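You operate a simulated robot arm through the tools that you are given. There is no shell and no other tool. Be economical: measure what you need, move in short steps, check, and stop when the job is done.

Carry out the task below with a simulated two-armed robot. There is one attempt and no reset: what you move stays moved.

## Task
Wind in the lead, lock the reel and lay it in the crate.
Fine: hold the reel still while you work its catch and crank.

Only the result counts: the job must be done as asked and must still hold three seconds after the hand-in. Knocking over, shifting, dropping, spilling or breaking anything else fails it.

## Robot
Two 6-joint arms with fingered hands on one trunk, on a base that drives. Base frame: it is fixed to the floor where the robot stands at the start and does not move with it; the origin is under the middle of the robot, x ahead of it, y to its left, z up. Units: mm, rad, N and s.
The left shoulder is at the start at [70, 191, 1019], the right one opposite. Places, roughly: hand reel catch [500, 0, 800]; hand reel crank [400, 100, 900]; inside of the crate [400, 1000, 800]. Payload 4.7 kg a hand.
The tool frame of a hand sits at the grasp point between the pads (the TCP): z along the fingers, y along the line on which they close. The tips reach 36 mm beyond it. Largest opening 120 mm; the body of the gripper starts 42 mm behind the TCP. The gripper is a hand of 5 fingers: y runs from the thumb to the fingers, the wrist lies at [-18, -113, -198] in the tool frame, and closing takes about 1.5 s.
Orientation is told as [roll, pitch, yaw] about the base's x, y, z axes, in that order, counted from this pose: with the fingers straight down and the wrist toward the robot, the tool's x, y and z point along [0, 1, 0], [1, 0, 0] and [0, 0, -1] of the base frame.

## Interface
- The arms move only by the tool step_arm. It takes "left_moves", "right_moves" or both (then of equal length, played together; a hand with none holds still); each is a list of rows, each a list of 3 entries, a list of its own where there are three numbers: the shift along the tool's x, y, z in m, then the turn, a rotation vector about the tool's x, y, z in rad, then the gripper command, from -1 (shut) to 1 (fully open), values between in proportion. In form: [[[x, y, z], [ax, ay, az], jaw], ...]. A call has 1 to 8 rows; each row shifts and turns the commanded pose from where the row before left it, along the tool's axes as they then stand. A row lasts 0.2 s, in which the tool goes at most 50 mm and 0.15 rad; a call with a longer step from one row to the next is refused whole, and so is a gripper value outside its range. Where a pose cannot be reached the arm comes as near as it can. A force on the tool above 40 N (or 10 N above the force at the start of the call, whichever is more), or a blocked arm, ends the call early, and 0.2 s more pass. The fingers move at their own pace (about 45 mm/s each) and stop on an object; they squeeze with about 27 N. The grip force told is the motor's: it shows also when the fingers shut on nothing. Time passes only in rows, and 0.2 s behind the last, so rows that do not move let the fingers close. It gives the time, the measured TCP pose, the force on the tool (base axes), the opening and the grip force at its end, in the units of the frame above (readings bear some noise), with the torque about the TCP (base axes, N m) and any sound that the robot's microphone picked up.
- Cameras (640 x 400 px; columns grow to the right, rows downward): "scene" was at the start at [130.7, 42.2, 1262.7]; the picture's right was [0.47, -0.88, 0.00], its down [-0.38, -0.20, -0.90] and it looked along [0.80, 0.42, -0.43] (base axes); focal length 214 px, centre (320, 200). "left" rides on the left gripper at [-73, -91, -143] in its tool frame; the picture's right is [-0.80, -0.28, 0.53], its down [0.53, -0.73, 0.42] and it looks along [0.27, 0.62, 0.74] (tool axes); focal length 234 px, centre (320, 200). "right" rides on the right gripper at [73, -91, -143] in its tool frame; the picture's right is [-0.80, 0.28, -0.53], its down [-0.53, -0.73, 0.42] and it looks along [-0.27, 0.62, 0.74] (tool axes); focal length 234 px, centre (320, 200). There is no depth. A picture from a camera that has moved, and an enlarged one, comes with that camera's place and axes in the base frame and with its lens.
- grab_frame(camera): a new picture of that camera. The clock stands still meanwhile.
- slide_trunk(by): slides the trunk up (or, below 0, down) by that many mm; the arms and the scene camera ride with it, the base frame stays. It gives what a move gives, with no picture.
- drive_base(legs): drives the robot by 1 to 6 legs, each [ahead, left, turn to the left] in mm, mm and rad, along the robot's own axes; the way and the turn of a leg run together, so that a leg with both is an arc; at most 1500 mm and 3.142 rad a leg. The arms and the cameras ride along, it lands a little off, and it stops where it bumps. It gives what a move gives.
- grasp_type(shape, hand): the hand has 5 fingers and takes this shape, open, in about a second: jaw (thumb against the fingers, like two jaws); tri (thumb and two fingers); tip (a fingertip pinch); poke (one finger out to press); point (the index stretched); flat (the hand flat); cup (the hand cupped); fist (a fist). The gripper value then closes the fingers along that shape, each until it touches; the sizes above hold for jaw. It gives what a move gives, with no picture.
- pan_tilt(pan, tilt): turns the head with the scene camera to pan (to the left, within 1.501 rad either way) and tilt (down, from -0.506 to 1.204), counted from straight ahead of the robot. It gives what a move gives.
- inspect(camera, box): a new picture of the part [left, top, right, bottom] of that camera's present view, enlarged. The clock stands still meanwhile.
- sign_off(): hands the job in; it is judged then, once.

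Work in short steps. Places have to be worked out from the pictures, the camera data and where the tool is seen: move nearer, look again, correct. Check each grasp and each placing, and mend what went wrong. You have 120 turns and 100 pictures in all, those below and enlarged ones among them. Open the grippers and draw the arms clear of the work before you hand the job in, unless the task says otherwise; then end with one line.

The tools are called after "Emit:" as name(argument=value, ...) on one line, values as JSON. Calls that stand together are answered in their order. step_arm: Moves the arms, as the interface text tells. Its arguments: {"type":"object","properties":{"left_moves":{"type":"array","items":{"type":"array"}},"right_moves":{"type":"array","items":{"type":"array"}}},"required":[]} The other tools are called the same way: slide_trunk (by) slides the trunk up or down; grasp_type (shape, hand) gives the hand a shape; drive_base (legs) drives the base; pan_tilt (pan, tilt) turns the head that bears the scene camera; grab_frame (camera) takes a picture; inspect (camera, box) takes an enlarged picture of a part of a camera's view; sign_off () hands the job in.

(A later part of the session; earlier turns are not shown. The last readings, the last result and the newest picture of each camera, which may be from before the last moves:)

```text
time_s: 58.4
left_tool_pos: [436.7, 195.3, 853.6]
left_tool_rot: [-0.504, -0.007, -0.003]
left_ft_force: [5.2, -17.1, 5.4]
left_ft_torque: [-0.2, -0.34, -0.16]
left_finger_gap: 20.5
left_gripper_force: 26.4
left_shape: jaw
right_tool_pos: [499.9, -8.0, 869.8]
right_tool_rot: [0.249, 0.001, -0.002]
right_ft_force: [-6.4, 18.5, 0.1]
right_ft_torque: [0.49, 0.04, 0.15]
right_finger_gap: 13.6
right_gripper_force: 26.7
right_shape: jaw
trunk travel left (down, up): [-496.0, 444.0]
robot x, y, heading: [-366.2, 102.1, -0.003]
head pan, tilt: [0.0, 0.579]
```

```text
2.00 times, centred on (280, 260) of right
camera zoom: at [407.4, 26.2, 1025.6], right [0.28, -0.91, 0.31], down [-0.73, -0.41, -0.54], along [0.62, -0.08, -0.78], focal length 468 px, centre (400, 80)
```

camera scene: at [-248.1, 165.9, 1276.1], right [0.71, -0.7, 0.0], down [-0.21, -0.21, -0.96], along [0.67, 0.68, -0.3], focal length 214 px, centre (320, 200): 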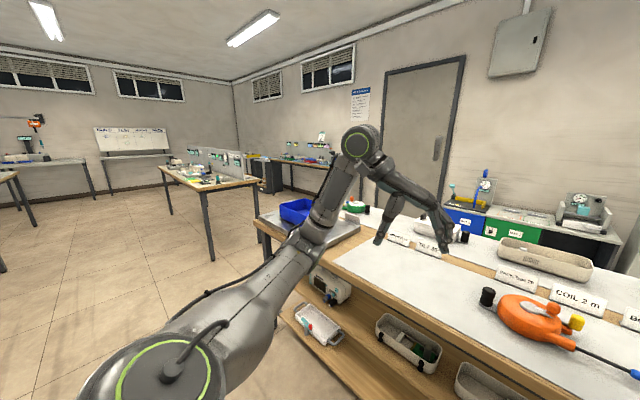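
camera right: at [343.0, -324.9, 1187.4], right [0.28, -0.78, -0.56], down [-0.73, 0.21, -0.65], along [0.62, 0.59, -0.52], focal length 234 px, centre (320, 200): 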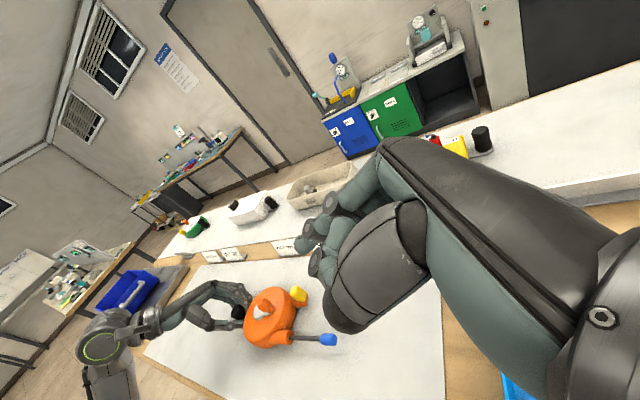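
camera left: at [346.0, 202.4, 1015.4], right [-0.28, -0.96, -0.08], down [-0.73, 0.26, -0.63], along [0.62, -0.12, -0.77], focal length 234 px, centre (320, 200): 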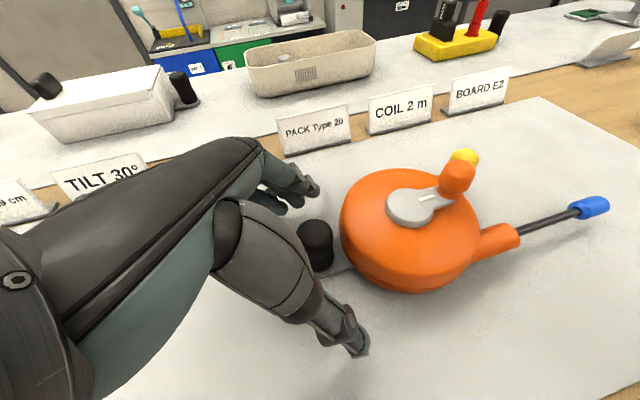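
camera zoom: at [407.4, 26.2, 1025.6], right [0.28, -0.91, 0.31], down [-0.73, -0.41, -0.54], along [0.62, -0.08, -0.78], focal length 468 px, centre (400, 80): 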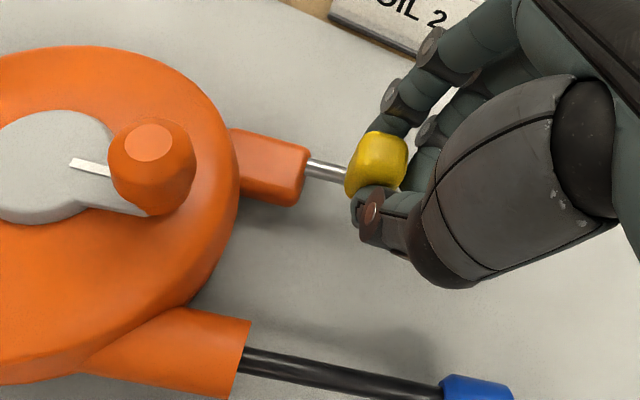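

The force jumped to 18 N: outer stop, ~27 mm from where it was. The catch is thus released. I ease off, open, rise and go back above the crank knob (~[455,71]).

Emit:
step_arm(right_moves=[[[0.003, -0.0005, 0.0007], [0, 0, 0], -0.8], [[0, 0, 0], [0, 0, 0], -0.4], [[0, 0, 0], [0, 0, 0], 0.1], [[0, 0, 0], [0, 0, 0], 0.1], [[0.01, 0, -0.039], [0, 0, 0], 0.1], [[0.01, 0, -0.039], [0, 0, 0], 0.1], [[0.034, -0.023, 0.0087], [0, 0, 0], 0.1], [[0.034, -0.023, 0.0087], [0, 0, 0], 0.1]])

Emit:
grab_frame(camera="right")

```text
time_s: 60.2
left_tool_pos: [436.8, 196.9, 853.3]
left_tool_rot: [-0.502, -0.004, -0.003]
left_ft_force: [-0.3, 1.6, 7.0]
left_ft_torque: [0.32, -0.21, 0.0]
left_finger_gap: 20.3
left_gripper_force: 27.5
left_shape: jaw
right_tool_pos: [455.3, 64.0, 948.4]
right_tool_rot: [0.248, -0.001, -0.005]
right_ft_force: [0.7, -0.2, -0.4]
right_ft_torque: [-0.01, 0.03, 0.0]
right_finger_gap: 65.7
right_gripper_force: 0.0
right_shape: jaw
trunk travel left (down, up): [-496.0, 444.0]
robot x, y, heading: [-364.2, 102.9, -0.003]
head pan, tilt: [0.0, 0.579]
```

```text
43 pictures are left
camera right: at [363.1, 99.2, 1104.8], right [0.27, -0.91, 0.31], down [-0.74, -0.41, -0.54], along [0.62, -0.08, -0.78], focal length 234 px, centre (320, 200)
```

right: 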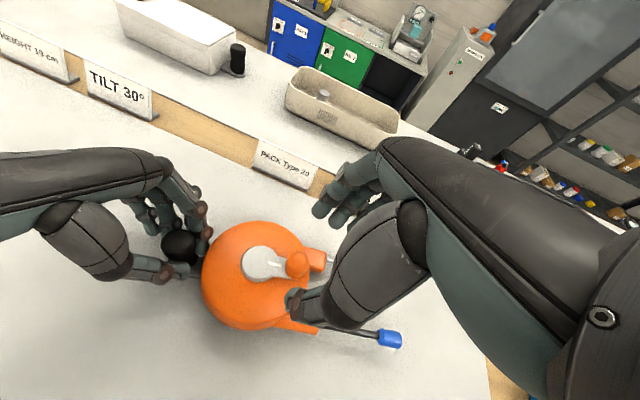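

Now I take the knob with the hand yawed +0.7, so that it can follow the crank clockwise over a long stroke; first turn and lower.

Emit:
step_arm(right_moves=[[[0, 0, 0], [0.0346, 0, -0.1357], 0.1], [[0, 0, 0], [0.0346, 0, -0.1357], 0.1], [[0, 0, 0], [0.0346, 0, -0.1357], 0.1], [[0, 0, 0], [0.0346, 0, -0.1357], 0.1], [[0, 0, 0], [0.0346, 0, -0.1357], 0.1], [[-0.0033, 0.0023, 0.0208], [0, 0, 0], 0.1], [[-0.0033, 0.0023, 0.0208], [0, 0, 0], 0.1]])

Emit:
inspect(camera="left", box=[320, 80, 576, 240])

Emit:
inspect(camera="right", box=[160, 180, 400, 330])

```text
time_s: 61.8
left_tool_pos: [437.5, 195.4, 853.6]
left_tool_rot: [-0.502, -0.004, -0.005]
left_ft_force: [-0.4, 1.6, 4.1]
left_ft_torque: [0.31, -0.22, 0.01]
left_finger_gap: 20.3
left_gripper_force: 27.3
left_shape: jaw
right_tool_pos: [454.5, 70.3, 906.8]
right_tool_rot: [0.248, 0.0, 0.695]
right_ft_force: [-0.1, -0.4, -0.5]
right_ft_torque: [-0.01, 0.0, 0.0]
right_finger_gap: 65.7
right_gripper_force: 0.0
right_shape: jaw
trunk travel left (down, up): [-496.0, 444.0]
robot x, y, heading: [-362.9, 100.5, -0.004]
head pan, tilt: [0.0, 0.579]
```

```text
2.50 times, centred on (448, 160) of left
camera zoom: at [345.6, 201.5, 1013.4], right [-0.28, -0.96, -0.08], down [-0.73, 0.26, -0.63], along [0.62, -0.12, -0.77], focal length 585 px, centre (0, 300)
```

zoom: 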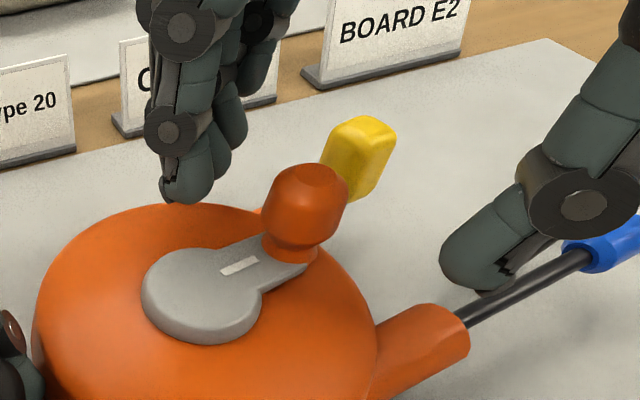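

```text
2.67 times, centred on (280, 255) of right
camera zoom: at [361.9, 37.1, 1063.9], right [0.8, -0.52, 0.31], down [-0.3, -0.79, -0.54], along [0.53, 0.34, -0.78], focal length 624 px, centre (427, 53)
```

zoom: 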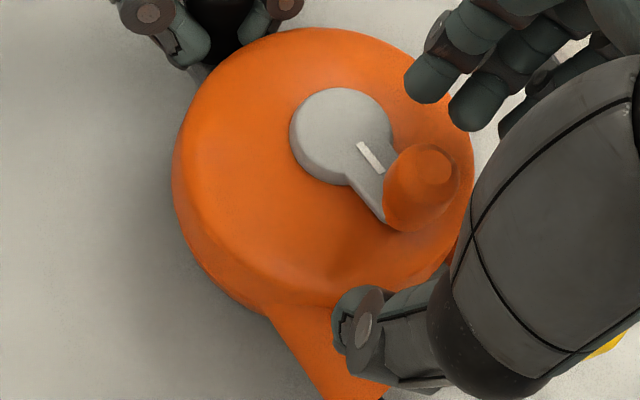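

Knob at about [456,75], pivot [449,106]. Correct 4 mm along the closing line and close.

Emit:
step_arm(right_moves=[[[0, 0.004, 0], [0, 0, 0], -0.2], [[0, 0, 0], [0, 0, 0], -0.5], [[0, 0, 0], [0, 0, 0], -0.8], [[0, 0, 0], [0, 0, 0], -1], [[0, 0, 0], [0, 0, 0], -1], [[0, 0, 0], [0, 0, 0], -1]])

Emit:
inspect(camera="right", box=[160, 180, 400, 330])

```text
time_s: 63.2
left_tool_pos: [436.4, 195.8, 854.0]
left_tool_rot: [-0.5, -0.005, -0.002]
left_ft_force: [0.3, 0.7, 5.0]
left_ft_torque: [0.25, -0.17, 0.08]
left_finger_gap: 20.1
left_gripper_force: 27.3
left_shape: jaw
right_tool_pos: [457.8, 73.4, 908.2]
right_tool_rot: [0.247, 0.0, 0.697]
right_ft_force: [-0.2, -0.8, 0.3]
right_ft_torque: [-0.02, -0.01, -0.04]
right_finger_gap: 15.5
right_gripper_force: 26.9
right_shape: jaw
trunk travel left (down, up): [-496.0, 444.0]
robot x, y, heading: [-361.1, 96.8, -0.006]
head pan, tilt: [0.0, 0.579]
```

```text
2.67 times, centred on (280, 255) of right
camera zoom: at [364.7, 40.2, 1064.1], right [0.8, -0.52, 0.31], down [-0.3, -0.79, -0.54], along [0.53, 0.34, -0.78], focal length 624 px, centre (427, 53)
```

zoom: 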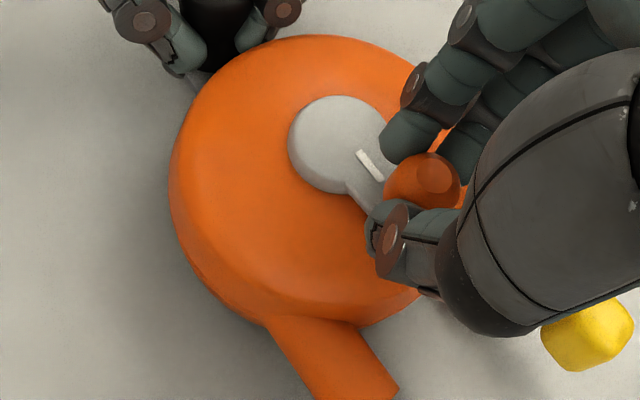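

I turn hand and knob 24° clockwise about the pivot.

Emit:
step_arm(right_moves=[[[0.0024, -0.0042, 0.0006], [-0.0346, 0, 0.1357], -1], [[0.0024, -0.0042, 0.0006], [-0.0346, 0, 0.1357], -1], [[0.0024, -0.0042, 0.0006], [-0.0346, 0, 0.1357], -1]])

Emit:
inspect(camera="right", box=[160, 180, 400, 330])

```text
time_s: 64.0
left_tool_pos: [437.1, 195.0, 853.0]
left_tool_rot: [-0.502, -0.005, -0.004]
left_ft_force: [-0.8, -4.0, 6.5]
left_ft_torque: [0.16, -0.14, -0.23]
left_finger_gap: 20.0
left_gripper_force: 26.7
left_shape: jaw
right_tool_pos: [443.4, 73.0, 907.6]
right_tool_rot: [0.25, -0.001, 0.273]
right_ft_force: [1.0, 5.8, 0.1]
right_ft_torque: [0.12, -0.11, 0.13]
right_finger_gap: 15.7
right_gripper_force: 27.8
right_shape: jaw
trunk travel left (down, up): [-496.0, 444.0]
robot x, y, heading: [-363.6, 99.3, -0.005]
head pan, tilt: [0.0, 0.579]
```

```text
2.67 times, centred on (280, 255) of right
camera zoom: at [345.2, 80.8, 1063.7], right [0.52, -0.8, 0.31], down [-0.59, -0.59, -0.54], along [0.62, 0.09, -0.78], focal length 624 px, centre (427, 53)
```

zoom: 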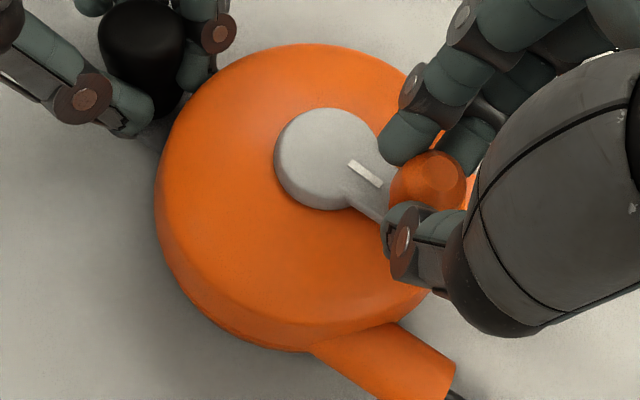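

The crank now turns with the hand while the reel nearly stays. I continue another 0.7 rad, easing 1.5 mm inward.

Emit:
step_arm(right_moves=[[[0.0028, -0.004, 0.0007], [-0.0346, 0, 0.1357], -1], [[0.0014, -0.0044, 0.0004], [-0.0346, 0, 0.1357], -1], [[0.0014, -0.0044, 0.0004], [-0.0346, 0, 0.1357], -1], [[0.0014, -0.0044, 0.0004], [-0.0346, 0, 0.1357], -1], [[0.0014, -0.0044, 0.0004], [-0.0346, 0, 0.1357], -1]])

Emit:
inspect(camera="right", box=[120, 160, 440, 360])

Emit:
inspect(camera="left", box=[310, 110, 630, 310])

```text
time_s: 65.2
left_tool_pos: [437.9, 196.4, 853.8]
left_tool_rot: [-0.504, -0.005, -0.004]
left_ft_force: [-0.4, -5.7, 8.3]
left_ft_torque: [0.18, -0.21, -0.2]
left_finger_gap: 20.3
left_gripper_force: 26.6
left_shape: jaw
right_tool_pos: [421.5, 82.9, 907.4]
right_tool_rot: [0.247, -0.001, -0.428]
right_ft_force: [1.4, 7.5, 0.2]
right_ft_torque: [0.17, -0.13, 0.23]
right_finger_gap: 15.1
right_gripper_force: 27.1
right_shape: jaw
trunk travel left (down, up): [-496.0, 444.0]
robot x, y, heading: [-363.1, 107.3, -0.006]
head pan, tilt: [0.0, 0.579]
```

```text
2.00 times, centred on (280, 260) of right
camera zoom: at [352.1, 150.3, 1063.0], right [-0.12, -0.94, 0.31], down [-0.84, -0.07, -0.54], along [0.53, -0.33, -0.78], focal length 468 px, centre (400, 80)
```

zoom: 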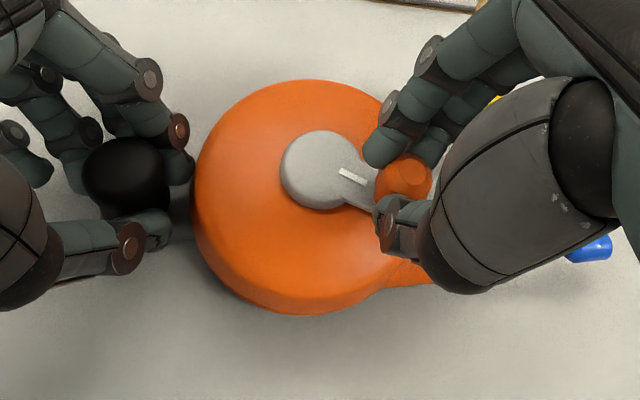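

```text
2.00 times, centred on (470, 210) of left
camera zoom: at [345.6, 201.6, 1013.5], right [-0.28, -0.96, -0.07], down [-0.73, 0.26, -0.63], along [0.62, -0.12, -0.77], focal length 468 px, centre (20, 180)
```

zoom: 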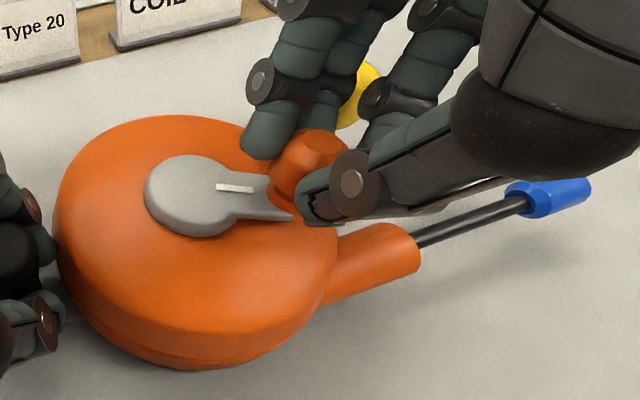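

The lead is getting shorter (~15 mm so far), but the knob slips in my grip and the reel yaws a little. I regrip with yaw +0.4 for another stroke, this time pressing down.

Emit:
step_arm(right_moves=[[[0, 0, 0], [0, 0, 0], -0.4], [[0, 0, 0], [0, 0, 0], -0.2], [[0, 0, 0], [0.0346, 0, -0.1357], -0.1], [[0, 0, 0], [0.0346, 0, -0.1357], -0.1], [[0, 0, 0], [0.0346, 0, -0.1357], -0.1], [[0, 0, 0], [0.0346, 0, -0.1357], -0.1], [[0, 0, 0], [0.0346, 0, -0.1357], -0.1], [[-0.0067, 0, -0.0017], [0.0346, 0, -0.1357], -0.1]])

Emit:
inspect(camera="right", box=[120, 160, 440, 360])

```text
time_s: 67.0
left_tool_pos: [436.4, 196.2, 852.8]
left_tool_rot: [-0.501, -0.006, -0.003]
left_ft_force: [0.4, 0.7, 4.8]
left_ft_torque: [0.28, -0.23, -0.01]
left_finger_gap: 20.5
left_gripper_force: 27.2
left_shape: jaw
right_tool_pos: [423.0, 75.6, 907.9]
right_tool_rot: [0.25, -0.002, 0.417]
right_ft_force: [0.3, 0.0, -0.2]
right_ft_torque: [-0.03, 0.01, 0.02]
right_finger_gap: 53.7
right_gripper_force: 0.1
right_shape: jaw
trunk travel left (down, up): [-496.0, 444.0]
robot x, y, heading: [-361.5, 99.8, 0.001]
head pan, tilt: [0.0, 0.579]
```

```text
2.00 times, centred on (280, 260) of right
camera zoom: at [325.2, 68.4, 1063.8], right [0.62, -0.72, 0.31], down [-0.5, -0.67, -0.54], along [0.6, 0.18, -0.78], focal length 468 px, centre (400, 80)
```

zoom: 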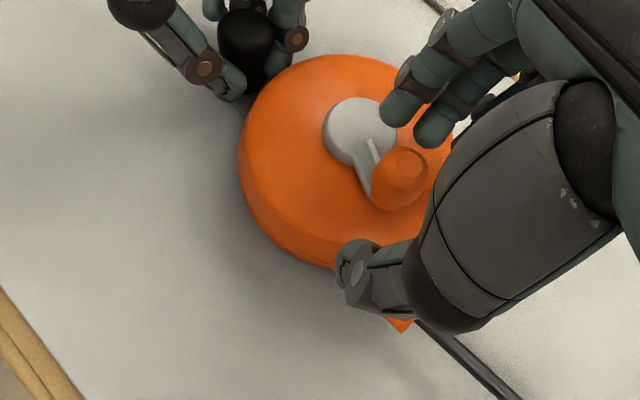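

Knob ~[425,78], pivot [441,108]. Small correction, close, and press down.

Emit:
step_arm(right_moves=[[[-0.0035, 0.001, -0.001], [0, 0, 0], -0.5], [[0, 0, 0], [0, 0, 0], -0.8], [[0, 0, 0], [0, 0, 0], -1], [[0, 0, 0], [0, 0, 0], -1], [[0, 0, 0], [0, 0, 0], -1], [[-0.001, 0, 0.004], [0, 0, 0], -1], [[-0.001, 0, 0.004], [0, 0, 0], -1], [[0, 0, 0], [0, 0, 0], -1]])

```text
time_s: 68.8
left_tool_pos: [436.1, 196.9, 854.0]
left_tool_rot: [-0.498, -0.005, -0.003]
left_ft_force: [2.9, 3.8, -1.9]
left_ft_torque: [0.56, -0.27, 0.06]
left_finger_gap: 19.9
left_gripper_force: 26.8
left_shape: jaw
right_tool_pos: [426.3, 70.7, 903.5]
right_tool_rot: [0.247, -0.006, 0.416]
right_ft_force: [1.2, -9.3, 24.5]
right_ft_torque: [-0.03, -0.19, -0.09]
right_finger_gap: 17.1
right_gripper_force: 26.6
right_shape: jaw
trunk travel left (down, up): [-496.0, 444.0]
robot x, y, heading: [-362.6, 102.4, -0.008]
head pan, tilt: [0.0, 0.579]
```

Pressing 24 N. Now a 0.7 rad clockwise stroke about the pivot.

Emit:
step_arm(right_moves=[[[0.0042, -0.0037, 0.0011], [-0.0346, 0, 0.1357], -1], [[0.0042, -0.0037, 0.0011], [-0.0346, 0, 0.1357], -1], [[0.0042, -0.0037, 0.0011], [-0.0346, 0, 0.1357], -1], [[0.0042, -0.0037, 0.0011], [-0.0346, 0, 0.1357], -1], [[0.0042, -0.0037, 0.0011], [-0.0346, 0, 0.1357], -1]])

Emit:
inspect(camera="right", box=[120, 160, 440, 360])

Emit:
inspect(camera="left", box=[310, 110, 630, 310])

```text
time_s: 70.0
left_tool_pos: [434.6, 196.3, 853.9]
left_tool_rot: [-0.503, -0.007, -0.003]
left_ft_force: [0.4, 0.4, -7.2]
left_ft_torque: [0.51, -0.14, 0.0]
left_finger_gap: 19.7
left_gripper_force: 26.9
left_shape: jaw
right_tool_pos: [403.8, 90.9, 903.0]
right_tool_rot: [0.25, -0.004, -0.285]
right_ft_force: [0.8, -0.5, 32.6]
right_ft_torque: [0.06, -0.39, 0.01]
right_finger_gap: 18.5
right_gripper_force: 26.7
right_shape: jaw
trunk travel left (down, up): [-496.0, 444.0]
robot x, y, heading: [-363.7, 100.9, 0.001]
head pan, tilt: [0.0, 0.579]
```

```text
2.00 times, centred on (280, 260) of right
camera zoom: at [324.5, 149.7, 1057.8], right [0.01, -0.95, 0.31], down [-0.82, -0.19, -0.55], along [0.58, -0.25, -0.78], focal length 468 px, centre (400, 80)
```

zoom: 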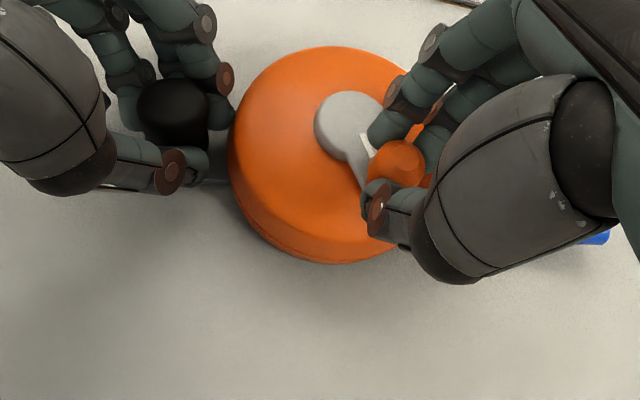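

```text
2.00 times, centred on (470, 210) of left
camera zoom: at [343.8, 201.6, 1014.4], right [-0.28, -0.96, -0.08], down [-0.73, 0.26, -0.63], along [0.63, -0.12, -0.77], focal length 468 px, centre (20, 180)
```

zoom: 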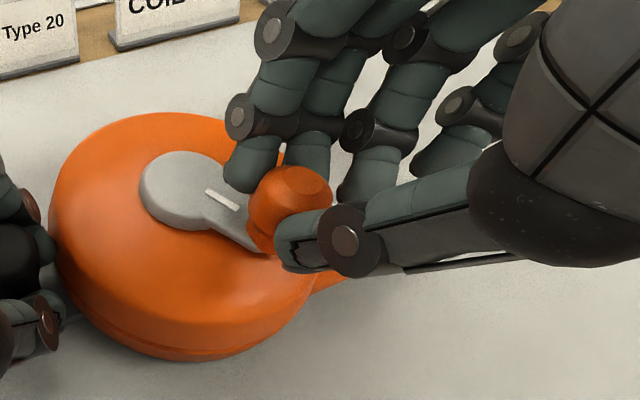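

Good: the crank now stands ~58° round and the reel held. Regrip again at yaw +0.4.

Emit:
step_arm(right_moves=[[[0.0015, 0, -0.0058], [0, 0, 0], -0.8], [[0, 0, 0], [0, 0, 0], -0.3], [[0, 0, 0], [0, 0, 0], -0.1], [[0, 0, 0], [0.0346, 0, -0.1357], -0.1], [[0, 0, 0], [0.0346, 0, -0.1357], -0.1], [[0, 0, 0], [0.0346, 0, -0.1357], -0.1], [[0, 0, 0], [0.0346, 0, -0.1357], -0.1], [[-0.0015, 0.0042, -0.0004], [0.0346, 0, -0.1357], -0.1]])

Emit:
inspect(camera="right", box=[120, 160, 440, 360])

```text
time_s: 71.8
left_tool_pos: [436.7, 196.0, 853.0]
left_tool_rot: [-0.501, -0.006, -0.004]
left_ft_force: [1.3, 0.2, 5.2]
left_ft_torque: [0.24, -0.28, -0.05]
left_finger_gap: 19.6
left_gripper_force: 26.8
left_shape: jaw
right_tool_pos: [409.6, 89.6, 905.6]
right_tool_rot: [0.248, 0.001, 0.418]
right_ft_force: [0.0, 1.2, 0.7]
right_ft_torque: [0.0, 0.02, 0.04]
right_finger_gap: 53.5
right_gripper_force: 0.1
right_shape: jaw
trunk travel left (down, up): [-496.0, 444.0]
robot x, y, heading: [-362.7, 101.9, -0.004]
head pan, tilt: [0.0, 0.579]
```

```text
2.00 times, centred on (280, 260) of right
camera zoom: at [310.6, 83.8, 1061.0], right [0.62, -0.72, 0.31], down [-0.5, -0.67, -0.54], along [0.6, 0.18, -0.78], focal length 468 px, centre (400, 80)
```

zoom: 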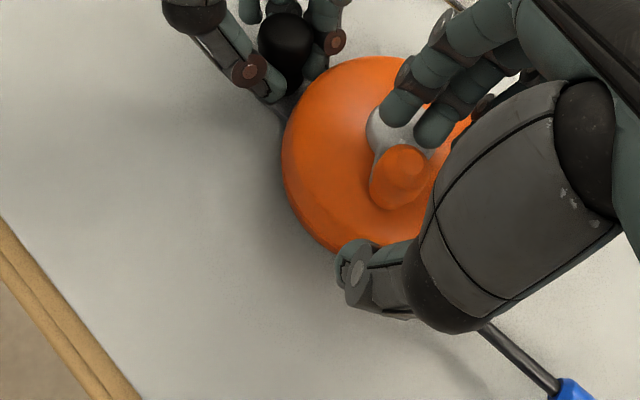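

Same relative place as before; close and press.

Emit:
step_arm(right_moves=[[[-0.0035, 0.001, -0.001], [0, 0, 0], -0.5], [[0, 0, 0], [0, 0, 0], -0.8], [[0, 0, 0], [0, 0, 0], -1], [[0, 0, 0], [0, 0, 0], -1], [[0, 0, 0], [0, 0, 0], -1], [[-0.001, 0, 0.004], [0, 0, 0], -1], [[-0.0008, 0, 0.003], [0, 0, 0], -1]])

```text
time_s: 73.4
left_tool_pos: [435.8, 196.7, 852.7]
left_tool_rot: [-0.499, -0.006, 0.0]
left_ft_force: [3.6, 2.5, 0.9]
left_ft_torque: [0.52, -0.29, 0.05]
left_finger_gap: 19.6
left_gripper_force: 26.8
left_shape: jaw
right_tool_pos: [411.2, 86.5, 900.9]
right_tool_rot: [0.246, -0.006, 0.417]
right_ft_force: [-1.2, -6.7, 20.3]
right_ft_torque: [0.01, -0.07, -0.09]
right_finger_gap: 16.9
right_gripper_force: 26.9
right_shape: jaw
trunk travel left (down, up): [-496.0, 444.0]
robot x, y, heading: [-362.4, 100.5, -0.002]
head pan, tilt: [0.0, 0.579]
```

Next clockwise stroke, 0.84 rad.

Emit:
step_arm(right_moves=[[[0.0049, -0.001, 0.0013], [-0.0346, 0, 0.1357], -1], [[0.0049, -0.001, 0.0013], [-0.0346, 0, 0.1357], -1], [[0.0049, -0.001, 0.0013], [-0.0346, 0, 0.1357], -1], [[0.0049, -0.001, 0.0013], [-0.0346, 0, 0.1357], -1], [[0.0049, -0.001, 0.0013], [-0.0346, 0, 0.1357], -1]])

Emit:
inspect(camera="right", box=[120, 160, 440, 360])

Emit:
grab_frame(camera="left")

```text
time_s: 74.6
left_tool_pos: [434.7, 195.4, 854.5]
left_tool_rot: [-0.5, -0.006, -0.005]
left_ft_force: [4.2, 1.4, -5.7]
left_ft_torque: [0.55, -0.21, 0.1]
left_finger_gap: 19.7
left_gripper_force: 27.1
left_shape: jaw
right_tool_pos: [402.4, 110.5, 900.3]
right_tool_rot: [0.25, -0.002, -0.286]
right_ft_force: [-1.5, -1.9, 29.8]
right_ft_torque: [0.06, -0.29, 0.03]
right_finger_gap: 18.0
right_gripper_force: 27.3
right_shape: jaw
trunk travel left (down, up): [-496.0, 444.0]
robot x, y, heading: [-363.5, 101.7, -0.004]
head pan, tilt: [0.0, 0.579]
```

```text
2.00 times, centred on (280, 260) of right
camera zoom: at [323.6, 170.0, 1055.9], right [0.01, -0.95, 0.31], down [-0.82, -0.19, -0.55], along [0.58, -0.25, -0.78], focal length 468 px, centre (400, 80)
```

zoom: 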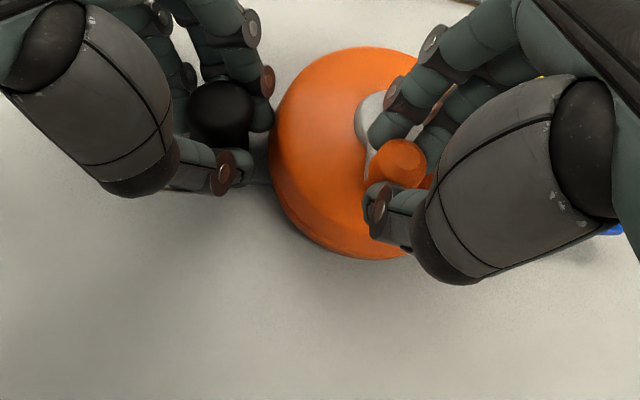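

```text
31 pictures are left
camera left: at [344.0, 201.6, 1014.2], right [-0.28, -0.96, -0.08], down [-0.73, 0.26, -0.63], along [0.63, -0.12, -0.77], focal length 234 px, centre (320, 200)
```

left: 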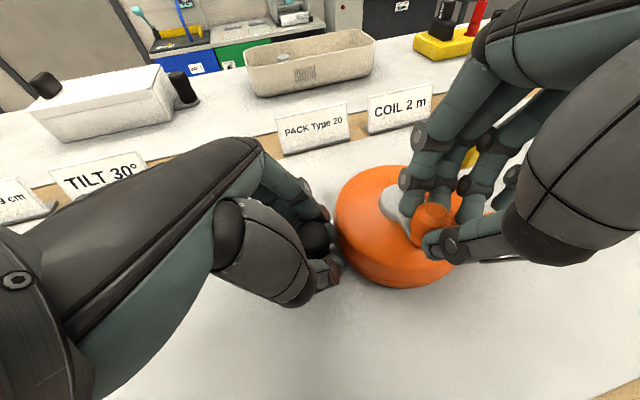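

The crank is at ~97°. I check how much lead is still out.

Emit:
inspect(camera="scene", box=[270, 150, 398, 230])

```text
5.00 times, centred on (334, 190) of scene
camera zoom: at [-227.3, 99.8, 1250.7], right [0.0, -1.0, 0.0], down [-0.55, 0.0, -0.84], along [0.84, 0.0, -0.55], focal length 1072 px, centre (250, 250)
```

zoom: 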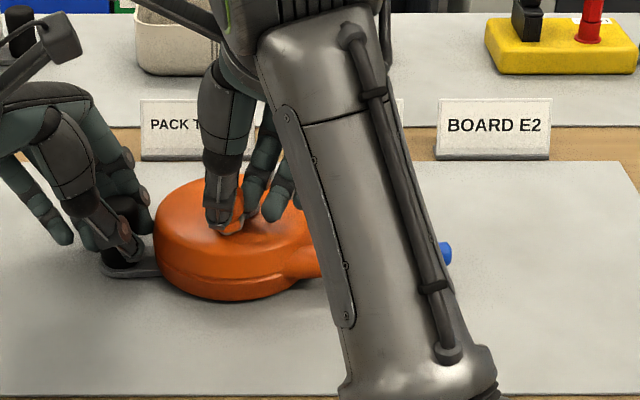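

Plug's outer end is at y≈−50: about 30 of 75 mm wound in. I regrip at yaw +0.55 and carry on.

Emit:
step_arm(right_moves=[[[0.0015, 0, -0.0058], [0, 0, 0], -0.4], [[0, 0, 0], [0, 0, 0], -0.1], [[0, 0, 0], [0.0346, 0, -0.1357], -0.1], [[0, 0, 0], [0.0346, 0, -0.1357], -0.1], [[0, 0, 0], [0.0346, 0, -0.1357], -0.1], [[0, 0, 0], [0.0346, 0, -0.1357], -0.1], [[0, 0, 0], [0.0346, 0, -0.1357], -0.1], [[-0.002, 0.004, -0.0005], [0.0346, 0, -0.1357], -0.1]])

Emit:
inspect(camera="right", box=[120, 160, 440, 360])

```text
time_s: 76.4
left_tool_pos: [437.1, 195.9, 854.7]
left_tool_rot: [-0.503, -0.008, -0.003]
left_ft_force: [1.4, -1.1, 5.3]
left_ft_torque: [0.24, -0.23, -0.06]
left_finger_gap: 19.5
left_gripper_force: 26.7
left_shape: jaw
right_tool_pos: [408.3, 111.3, 905.8]
right_tool_rot: [0.248, -0.001, 0.559]
right_ft_force: [-0.3, 0.4, 1.0]
right_ft_torque: [0.01, 0.0, -0.04]
right_finger_gap: 53.7
right_gripper_force: 0.0
right_shape: jaw
trunk travel left (down, up): [-496.0, 444.0]
robot x, y, heading: [-367.2, 102.5, -0.002]
head pan, tilt: [0.0, 0.579]
```

```text
2.00 times, centred on (280, 260) of right
camera zoom: at [311.4, 90.6, 1060.5], right [0.72, -0.62, 0.31], down [-0.4, -0.74, -0.54], along [0.57, 0.26, -0.78], focal length 468 px, centre (400, 80)
```

zoom: 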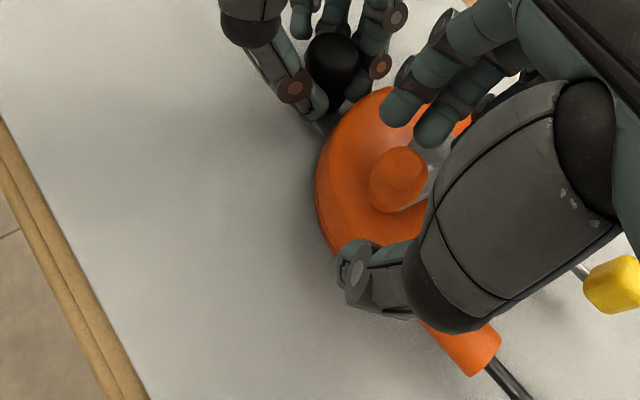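

Good. Close and press, then stroke.

Emit:
step_arm(right_moves=[[[-0.0035, 0.001, -0.001], [0, 0, 0], -0.5], [[0, 0, 0], [0, 0, 0], -0.8], [[0, 0, 0], [0, 0, 0], -1], [[0, 0, 0], [0, 0, 0], -1], [[0, 0, 0], [0, 0, 0], -1], [[-0.001, 0, 0.004], [0, 0, 0], -1], [[-0.0008, 0, 0.003], [0, 0, 0], -1]])

Emit:
step_arm(right_moves=[[[0.0033, 0.0022, 0.0008], [-0.0346, 0, 0.1357], -1], [[0.0033, 0.0022, 0.0008], [-0.0346, 0, 0.1357], -1], [[0.0033, 0.0022, 0.0008], [-0.0346, 0, 0.1357], -1], [[0.0033, 0.0022, 0.0008], [-0.0346, 0, 0.1357], -1]])

Emit:
inspect(camera="right", box=[120, 160, 440, 360])

```text
time_s: 78.0
left_tool_pos: [434.7, 196.3, 854.4]
left_tool_rot: [-0.499, -0.005, -0.003]
left_ft_force: [3.5, 2.0, -1.0]
left_ft_torque: [0.58, -0.2, 0.09]
left_finger_gap: 19.7
left_gripper_force: 27.3
left_shape: jaw
right_tool_pos: [409.9, 108.5, 902.3]
right_tool_rot: [0.244, -0.009, 0.553]
right_ft_force: [1.9, -5.2, 24.4]
right_ft_torque: [0.08, -0.16, -0.1]
right_finger_gap: 17.5
right_gripper_force: 26.8
right_shape: jaw
trunk travel left (down, up): [-496.0, 444.0]
robot x, y, heading: [-363.9, 101.4, -0.004]
head pan, tilt: [0.0, 0.579]
```

```text
time_s: 79.0
left_tool_pos: [434.7, 195.9, 854.8]
left_tool_rot: [-0.501, -0.008, -0.003]
left_ft_force: [5.1, 0.9, -9.3]
left_ft_torque: [0.6, -0.27, 0.09]
left_finger_gap: 19.5
left_gripper_force: 26.8
left_shape: jaw
right_tool_pos: [411.2, 125.6, 900.5]
right_tool_rot: [0.248, -0.006, -0.007]
right_ft_force: [-4.7, 0.0, 33.6]
right_ft_torque: [0.22, -0.12, 0.08]
right_finger_gap: 18.3
right_gripper_force: 27.2
right_shape: jaw
trunk travel left (down, up): [-496.0, 444.0]
robot x, y, heading: [-363.8, 101.5, -0.004]
head pan, tilt: [0.0, 0.579]
```

```text
2.00 times, centred on (280, 260) of right
camera zoom: at [319.4, 159.6, 1055.6], right [0.27, -0.91, 0.31], down [-0.73, -0.41, -0.55], along [0.63, -0.08, -0.78], focal length 468 px, centre (400, 80)
```

zoom: 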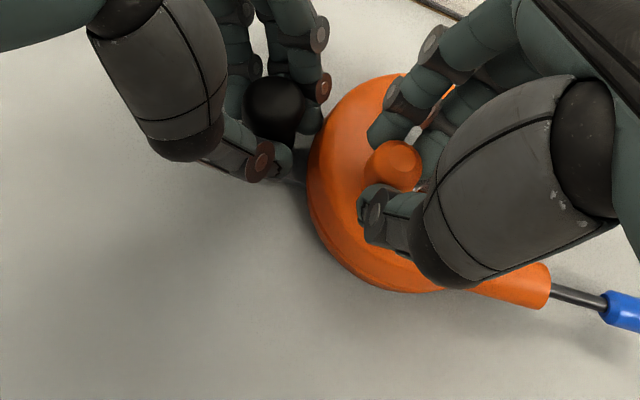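

About 29 mm of lead remain; crank at ~131°. Regrip at yaw +0.55.

Emit:
step_arm(right_moves=[[[0.0015, 0, -0.0058], [0, 0, 0], -0.4], [[0, 0, 0], [0, 0, 0], -0.1], [[0, 0, 0], [0.0346, 0, -0.1357], -0.1], [[0, 0, 0], [0.0346, 0, -0.1357], -0.1], [[0, 0, 0], [0.0346, 0, -0.1357], -0.1], [[-0.001, 0.003, -0.0003], [0.0346, 0, -0.1357], -0.1], [[0, 0, 0], [0, 0, 0], -0.1]])

Emit:
inspect(camera="right", box=[120, 160, 440, 360])

```text
time_s: 80.6
left_tool_pos: [437.0, 195.4, 853.2]
left_tool_rot: [-0.502, -0.006, -0.002]
left_ft_force: [0.9, 0.3, 6.7]
left_ft_torque: [0.25, -0.27, 0.04]
left_finger_gap: 19.6
left_gripper_force: 27.4
left_shape: jaw
right_tool_pos: [417.7, 123.2, 902.2]
right_tool_rot: [0.247, 0.001, 0.555]
right_ft_force: [-0.1, -0.2, -0.7]
right_ft_torque: [-0.01, 0.03, -0.02]
right_finger_gap: 53.6
right_gripper_force: 0.1
right_shape: jaw
trunk travel left (down, up): [-496.0, 444.0]
robot x, y, heading: [-364.0, 103.8, -0.012]
head pan, tilt: [0.0, 0.579]
```

```text
2.00 times, centred on (280, 260) of right
camera zoom: at [321.0, 104.3, 1058.5], right [0.72, -0.62, 0.31], down [-0.4, -0.74, -0.54], along [0.57, 0.26, -0.78], focal length 468 px, centre (400, 80)
```

zoom: 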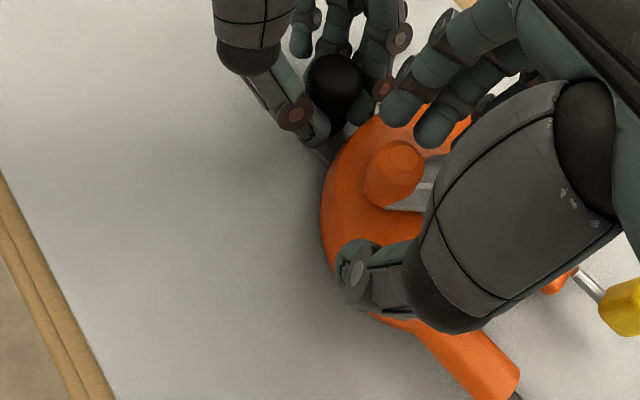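

Adjust slightly, close and press.

Emit:
step_arm(right_moves=[[[0, 0.0045, 0], [0, 0, 0], -0.5], [[0, 0, 0], [0, 0, 0], -0.8], [[0, 0, 0], [0, 0, 0], -1], [[0, 0, 0], [0, 0, 0], -1], [[0, 0, 0], [0, 0, 0], -1], [[-0.001, 0, 0.004], [0, 0, 0], -1]])

```text
time_s: 82.0
left_tool_pos: [435.7, 195.6, 854.1]
left_tool_rot: [-0.499, -0.005, -0.003]
left_ft_force: [5.9, 0.9, 3.4]
left_ft_torque: [0.36, -0.4, 0.17]
left_finger_gap: 19.5
left_gripper_force: 26.7
left_shape: jaw
right_tool_pos: [420.6, 126.0, 900.3]
right_tool_rot: [0.245, -0.003, 0.556]
right_ft_force: [-2.5, -3.0, 12.0]
right_ft_torque: [0.0, 0.0, -0.01]
right_finger_gap: 16.4
right_gripper_force: 27.5
right_shape: jaw
trunk travel left (down, up): [-496.0, 444.0]
robot x, y, heading: [-364.4, 102.1, -0.002]
head pan, tilt: [0.0, 0.579]
```

Stroke on, 0.84 rad, with a bit more press.

Emit:
step_arm(right_moves=[[[0.0004, 0.0034, 0.0027], [-0.0346, 0, 0.1357], -1], [[0.0009, 0.0034, 0.0002], [-0.0346, 0, 0.1357], -1], [[0.0009, 0.0034, 0.0002], [-0.0346, 0, 0.1357], -1], [[0.0009, 0.0034, 0.0002], [-0.0346, 0, 0.1357], -1], [[0.0009, 0.0034, 0.0002], [-0.0346, 0, 0.1357], -1], [[0.0009, 0.0034, 0.0002], [-0.0346, 0, 0.1357], -1]])

Emit:
inspect(camera="right", box=[120, 160, 440, 360])

```text
time_s: 83.4
left_tool_pos: [435.1, 194.7, 853.7]
left_tool_rot: [-0.504, -0.007, -0.005]
left_ft_force: [3.8, -12.4, -8.1]
left_ft_torque: [0.21, -0.26, 0.02]
left_finger_gap: 19.0
left_gripper_force: 27.4
left_shape: jaw
right_tool_pos: [437.5, 138.7, 898.3]
right_tool_rot: [0.251, -0.004, -0.282]
right_ft_force: [-4.4, 18.9, 24.8]
right_ft_torque: [0.65, -0.03, 0.28]
right_finger_gap: 16.7
right_gripper_force: 27.2
right_shape: jaw
trunk travel left (down, up): [-496.0, 444.0]
robot x, y, heading: [-361.0, 101.9, -0.004]
head pan, tilt: [0.0, 0.579]
```

```text
2.00 times, centred on (280, 260) of right
camera zoom: at [358.5, 197.1, 1054.6], right [0.01, -0.95, 0.31], down [-0.82, -0.19, -0.55], along [0.58, -0.25, -0.78], focal length 468 px, centre (400, 80)
```

zoom: 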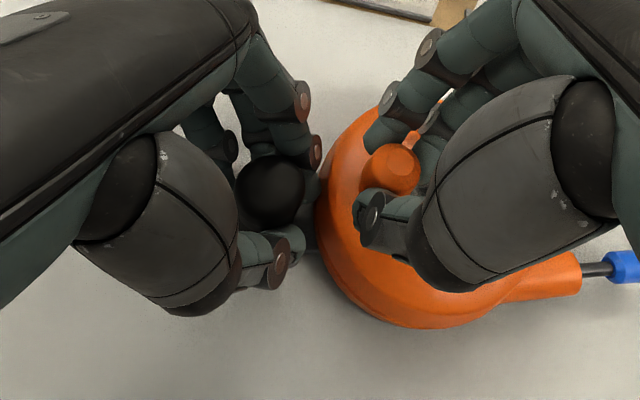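

About 14 mm left; the knob is at +y (180°) and is a bit tight outward. I relieve +y, and regrip at yaw +0.4.

Emit:
step_arm(right_moves=[[[0.0052, -0.001, -0.0048], [0, 0, 0], -0.4], [[0, 0, 0], [0, 0, 0], -0.1], [[0, 0, 0], [0.0346, 0, -0.1357], -0.1], [[0, 0, 0], [0.0346, 0, -0.1357], -0.1], [[0, 0, 0], [0.0346, 0, -0.1357], -0.1], [[0, 0, 0], [0.0346, 0, -0.1357], -0.1], [[-0.0015, 0.004, -0.0004], [0.0346, 0, -0.1357], -0.1], [[0, 0, 0], [0, 0, 0], -0.1]])

Emit:
inspect(camera="right", box=[120, 160, 440, 360])

```text
time_s: 85.2
left_tool_pos: [437.0, 196.0, 854.1]
left_tool_rot: [-0.5, -0.006, -0.004]
left_ft_force: [1.8, 2.9, 7.3]
left_ft_torque: [0.34, -0.31, 0.09]
left_finger_gap: 19.6
left_gripper_force: 27.3
left_shape: jaw
right_tool_pos: [444.5, 139.3, 902.6]
right_tool_rot: [0.247, 0.0, 0.417]
right_ft_force: [0.2, 0.1, 0.9]
right_ft_torque: [0.02, -0.04, 0.02]
right_finger_gap: 53.5
right_gripper_force: 0.0
right_shape: jaw
trunk travel left (down, up): [-496.0, 444.0]
robot x, y, heading: [-364.7, 100.6, -0.004]
head pan, tilt: [0.0, 0.579]
```

```text
2.00 times, centred on (280, 260) of right
camera zoom: at [346.0, 133.7, 1058.0], right [0.62, -0.72, 0.31], down [-0.5, -0.67, -0.54], along [0.6, 0.18, -0.78], focal length 468 px, centre (400, 80)
```

zoom: 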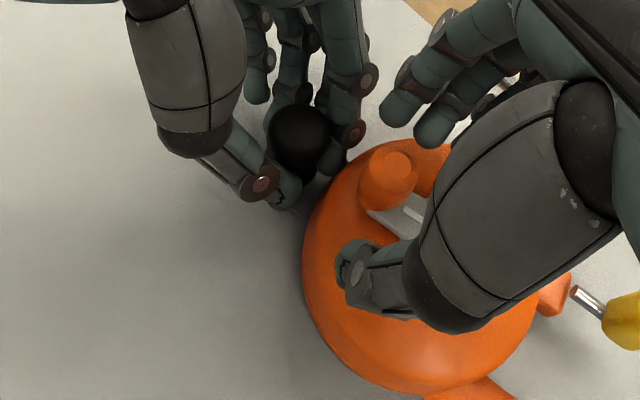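

Knob at [440,148]. Adjust, close, press.

Emit:
step_arm(right_moves=[[[0.0027, -0.0015, 0.0007], [0, 0, 0], -0.5], [[0, 0, 0], [0, 0, 0], -0.8], [[0, 0, 0], [0, 0, 0], -1], [[0, 0, 0], [0, 0, 0], -1], [[0, 0, 0], [0, 0, 0], -1], [[-0.001, 0, 0.004], [0, 0, 0], -1]])

Emit:
step_arm(right_moves=[[[-0.0025, 0.0035, 0.002], [-0.0346, 0, 0.1357], -1], [[-0.002, 0.0035, -0.0005], [-0.0346, 0, 0.1357], -1], [[-0.002, 0.0035, -0.0005], [-0.0346, 0, 0.1357], -1], [[-0.002, 0.0035, -0.0005], [-0.0346, 0, 0.1357], -1], [[-0.002, 0.0035, -0.0005], [-0.0346, 0, 0.1357], -1]])

Emit:
inspect(camera="right", box=[120, 160, 440, 360])

```text
time_s: 86.6
left_tool_pos: [436.2, 196.5, 853.9]
left_tool_rot: [-0.501, -0.005, -0.004]
left_ft_force: [5.5, 1.0, 2.3]
left_ft_torque: [0.39, -0.38, 0.13]
left_finger_gap: 19.6
left_gripper_force: 26.6
left_shape: jaw
right_tool_pos: [441.1, 142.1, 901.5]
right_tool_rot: [0.246, -0.005, 0.414]
right_ft_force: [-4.0, -3.2, 12.8]
right_ft_torque: [0.05, 0.03, 0.0]
right_finger_gap: 16.7
right_gripper_force: 27.6
right_shape: jaw
trunk travel left (down, up): [-496.0, 444.0]
robot x, y, heading: [-361.4, 105.1, -0.004]
head pan, tilt: [0.0, 0.579]
```

```text
time_s: 87.8
left_tool_pos: [435.7, 196.4, 853.6]
left_tool_rot: [-0.505, -0.005, -0.005]
left_ft_force: [0.0, -14.0, -5.1]
left_ft_torque: [0.19, -0.17, -0.17]
left_finger_gap: 19.2
left_gripper_force: 27.4
left_shape: jaw
right_tool_pos: [458.6, 136.1, 899.1]
right_tool_rot: [0.251, -0.004, -0.285]
right_ft_force: [5.5, 17.9, 23.0]
right_ft_torque: [0.55, -0.51, 0.16]
right_finger_gap: 17.7
right_gripper_force: 26.9
right_shape: jaw
trunk travel left (down, up): [-496.0, 444.0]
robot x, y, heading: [-364.8, 102.6, -0.001]
head pan, tilt: [0.0, 0.579]
```

```text
2.00 times, centred on (280, 260) of right
camera zoom: at [379.9, 193.8, 1053.7], right [0.01, -0.95, 0.31], down [-0.82, -0.19, -0.55], along [0.58, -0.25, -0.78], focal length 468 px, centre (400, 80)
```

zoom: 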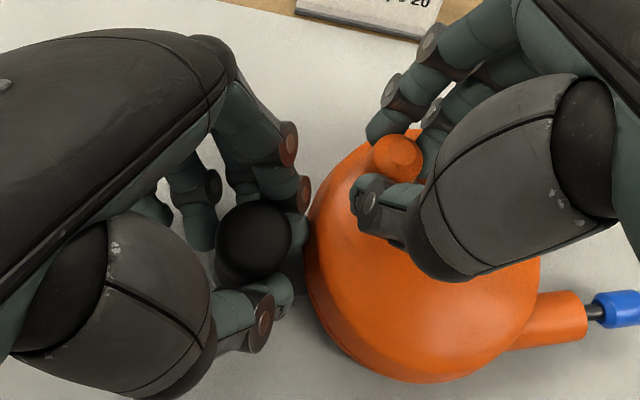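

Only ~4 mm of lead left. I continue a little in this grip with some relief in y.

Emit:
step_arm(right_moves=[[[0.0015, 0.003, 0.0], [-0.0247, 0, 0.0969], -1], [[-0.0018, 0.004, -0.0005], [-0.0247, 0, 0.0969], -1], [[-0.002, 0.004, -0.0005], [-0.0247, 0, 0.0969], -1], [[0, 0, 0], [0, 0, 0], -1]])

Emit:
inspect(camera="right", box=[120, 160, 440, 360])

```text
time_s: 88.8
left_tool_pos: [434.9, 194.9, 853.6]
left_tool_rot: [-0.501, -0.009, -0.002]
left_ft_force: [-2.8, -9.1, -3.3]
left_ft_torque: [0.27, -0.12, -0.27]
left_finger_gap: 19.0
left_gripper_force: 27.4
left_shape: jaw
right_tool_pos: [469.1, 127.5, 897.5]
right_tool_rot: [0.249, -0.003, -0.585]
right_ft_force: [8.3, 10.9, 20.9]
right_ft_torque: [0.24, -0.55, 0.05]
right_finger_gap: 17.1
right_gripper_force: 26.8
right_shape: jaw
trunk travel left (down, up): [-496.0, 444.0]
robot x, y, heading: [-363.6, 104.0, -0.006]
head pan, tilt: [0.0, 0.579]
```

```text
2.00 times, centred on (280, 260) of right
camera zoom: at [410.8, 206.0, 1053.3], right [-0.27, -0.91, 0.31], down [-0.84, 0.06, -0.55], along [0.48, -0.41, -0.78], focal length 468 px, centre (400, 80)
```

zoom: 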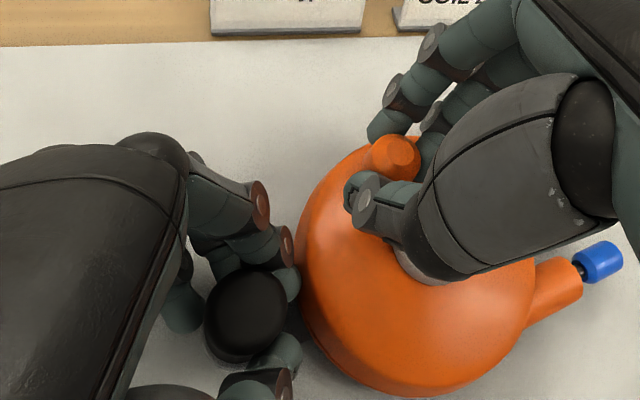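

Zoom on the plug.

Emit:
inspect(camera="right", box=[376, 270, 440, 310])

```text
10.00 times, centred on (408, 290) of right
camera zoom: at [410.8, 206.0, 1053.3], right [-0.27, -0.91, 0.31], down [-0.84, 0.06, -0.55], along [0.48, -0.41, -0.78], focal length 2342 px, centre (-560, -700)
```

zoom: 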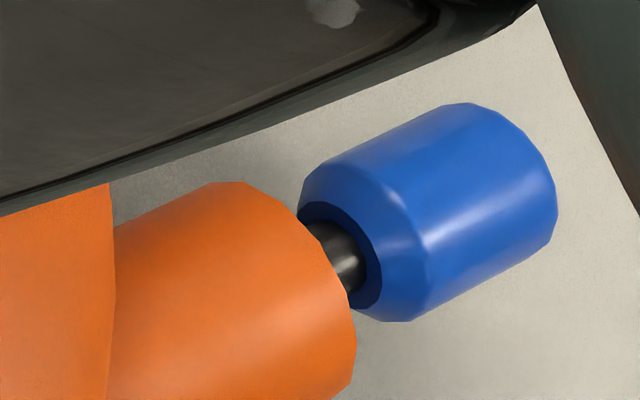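

About 3 mm gap still. Three more small clockwise rows, easing outward.

Emit:
step_arm(right_moves=[[[-0.0005, 0.0032, 0], [-0.0247, 0, 0.0969], -1], [[-0.0018, 0.0029, -0.0004], [-0.0247, 0, 0.0969], -1], [[-0.0018, 0.0029, -0.0004], [-0.0247, 0, 0.0969], -1], [[0, 0, 0], [0, 0, 0], -1]])

Emit:
inspect(camera="right", box=[280, 200, 440, 300])

```text
time_s: 89.8
left_tool_pos: [435.6, 197.2, 853.4]
left_tool_rot: [-0.502, -0.007, -0.003]
left_ft_force: [-1.9, -7.0, 0.3]
left_ft_torque: [0.28, -0.09, -0.27]
left_finger_gap: 19.2
left_gripper_force: 27.0
left_shape: jaw
right_tool_pos: [473.0, 119.3, 897.1]
right_tool_rot: [0.251, -0.004, -0.887]
right_ft_force: [7.2, 7.6, 19.0]
right_ft_torque: [0.12, -0.52, 0.03]
right_finger_gap: 17.3
right_gripper_force: 26.9
right_shape: jaw
trunk travel left (down, up): [-496.0, 444.0]
robot x, y, heading: [-363.1, 101.6, -0.004]
head pan, tilt: [0.0, 0.579]
```

```text
4.00 times, centred on (360, 250) of right
camera zoom: at [440.9, 210.6, 1053.2], right [-0.53, -0.79, 0.31], down [-0.78, 0.31, -0.55], along [0.34, -0.53, -0.78], focal length 937 px, centre (160, 0)
```

zoom: 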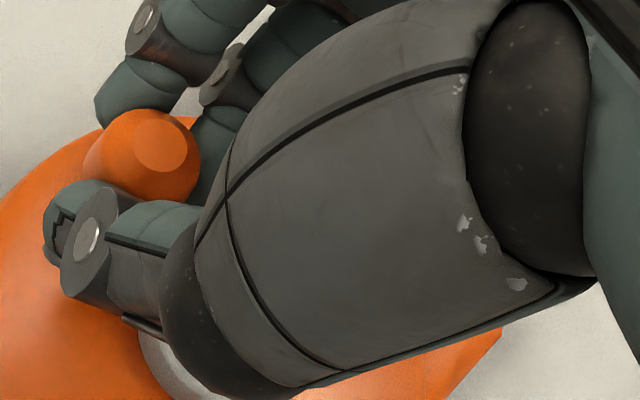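

Plug hidden from here. I ease off, open, and lift the right hand to look at the reel.

Emit:
step_arm(right_moves=[[[0.0015, 0, -0.0058], [0, 0, 0], -0.6], [[0, 0, 0], [0, 0, 0], -0.2], [[0, 0, 0], [0, 0, 0], 0.1], [[0.01, 0, -0.04], [0, 0, 0], 0.1], [[0.01, 0, -0.04], [0.0346, 0, -0.1357], 0.1], [[0, 0, 0], [0.0346, 0, -0.1357], 0.1], [[0, 0, 0], [0.0346, 0, -0.1357], 0.1], [[0, 0, 0], [0.0346, 0, -0.1357], 0.1]])

Emit:
step_arm(right_moves=[[[-0.03, 0, 0], [0.0346, 0, -0.1357], 0.1], [[-0.04, 0, 0], [0.0346, 0, -0.1357], 0.1], [[-0.045, 0, 0], [0, 0, 0], 0.1]])

Emit:
inspect(camera="right", box=[100, 160, 420, 360])

```text
time_s: 91.6
left_tool_pos: [436.8, 196.9, 853.6]
left_tool_rot: [-0.504, -0.008, -0.004]
left_ft_force: [0.4, 1.1, 5.6]
left_ft_torque: [0.27, -0.24, 0.02]
left_finger_gap: 19.5
left_gripper_force: 27.2
left_shape: jaw
right_tool_pos: [472.9, 118.5, 984.0]
right_tool_rot: [0.249, -0.001, -0.322]
right_ft_force: [0.1, 0.2, 0.7]
right_ft_torque: [0.02, -0.02, -0.01]
right_finger_gap: 65.9
right_gripper_force: 0.0
right_shape: jaw
trunk travel left (down, up): [-496.0, 444.0]
robot x, y, heading: [-359.2, 100.3, -0.0]
head pan, tilt: [0.0, 0.579]
```

```text
time_s: 92.4
left_tool_pos: [437.2, 196.1, 854.7]
left_tool_rot: [-0.501, -0.004, -0.004]
left_ft_force: [1.2, 0.7, 5.8]
left_ft_torque: [0.28, -0.22, 0.0]
left_finger_gap: 19.1
left_gripper_force: 27.3
left_shape: jaw
right_tool_pos: [457.0, 7.8, 954.0]
right_tool_rot: [0.247, -0.002, -0.044]
right_ft_force: [-0.4, 0.4, -0.1]
right_ft_torque: [0.01, 0.0, -0.01]
right_finger_gap: 66.1
right_gripper_force: 0.0
right_shape: jaw
trunk travel left (down, up): [-496.0, 444.0]
robot x, y, heading: [-361.9, 100.2, -0.001]
head pan, tilt: [0.0, 0.579]
```

```text
2.00 times, centred on (260, 260) of right
camera zoom: at [366.3, 45.5, 1110.4], right [0.24, -0.92, 0.31], down [-0.75, -0.38, -0.54], along [0.62, -0.1, -0.78], focal length 468 px, centre (440, 80)
```

zoom: 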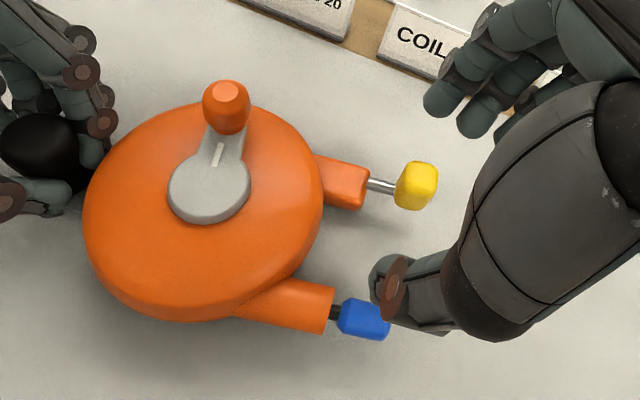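

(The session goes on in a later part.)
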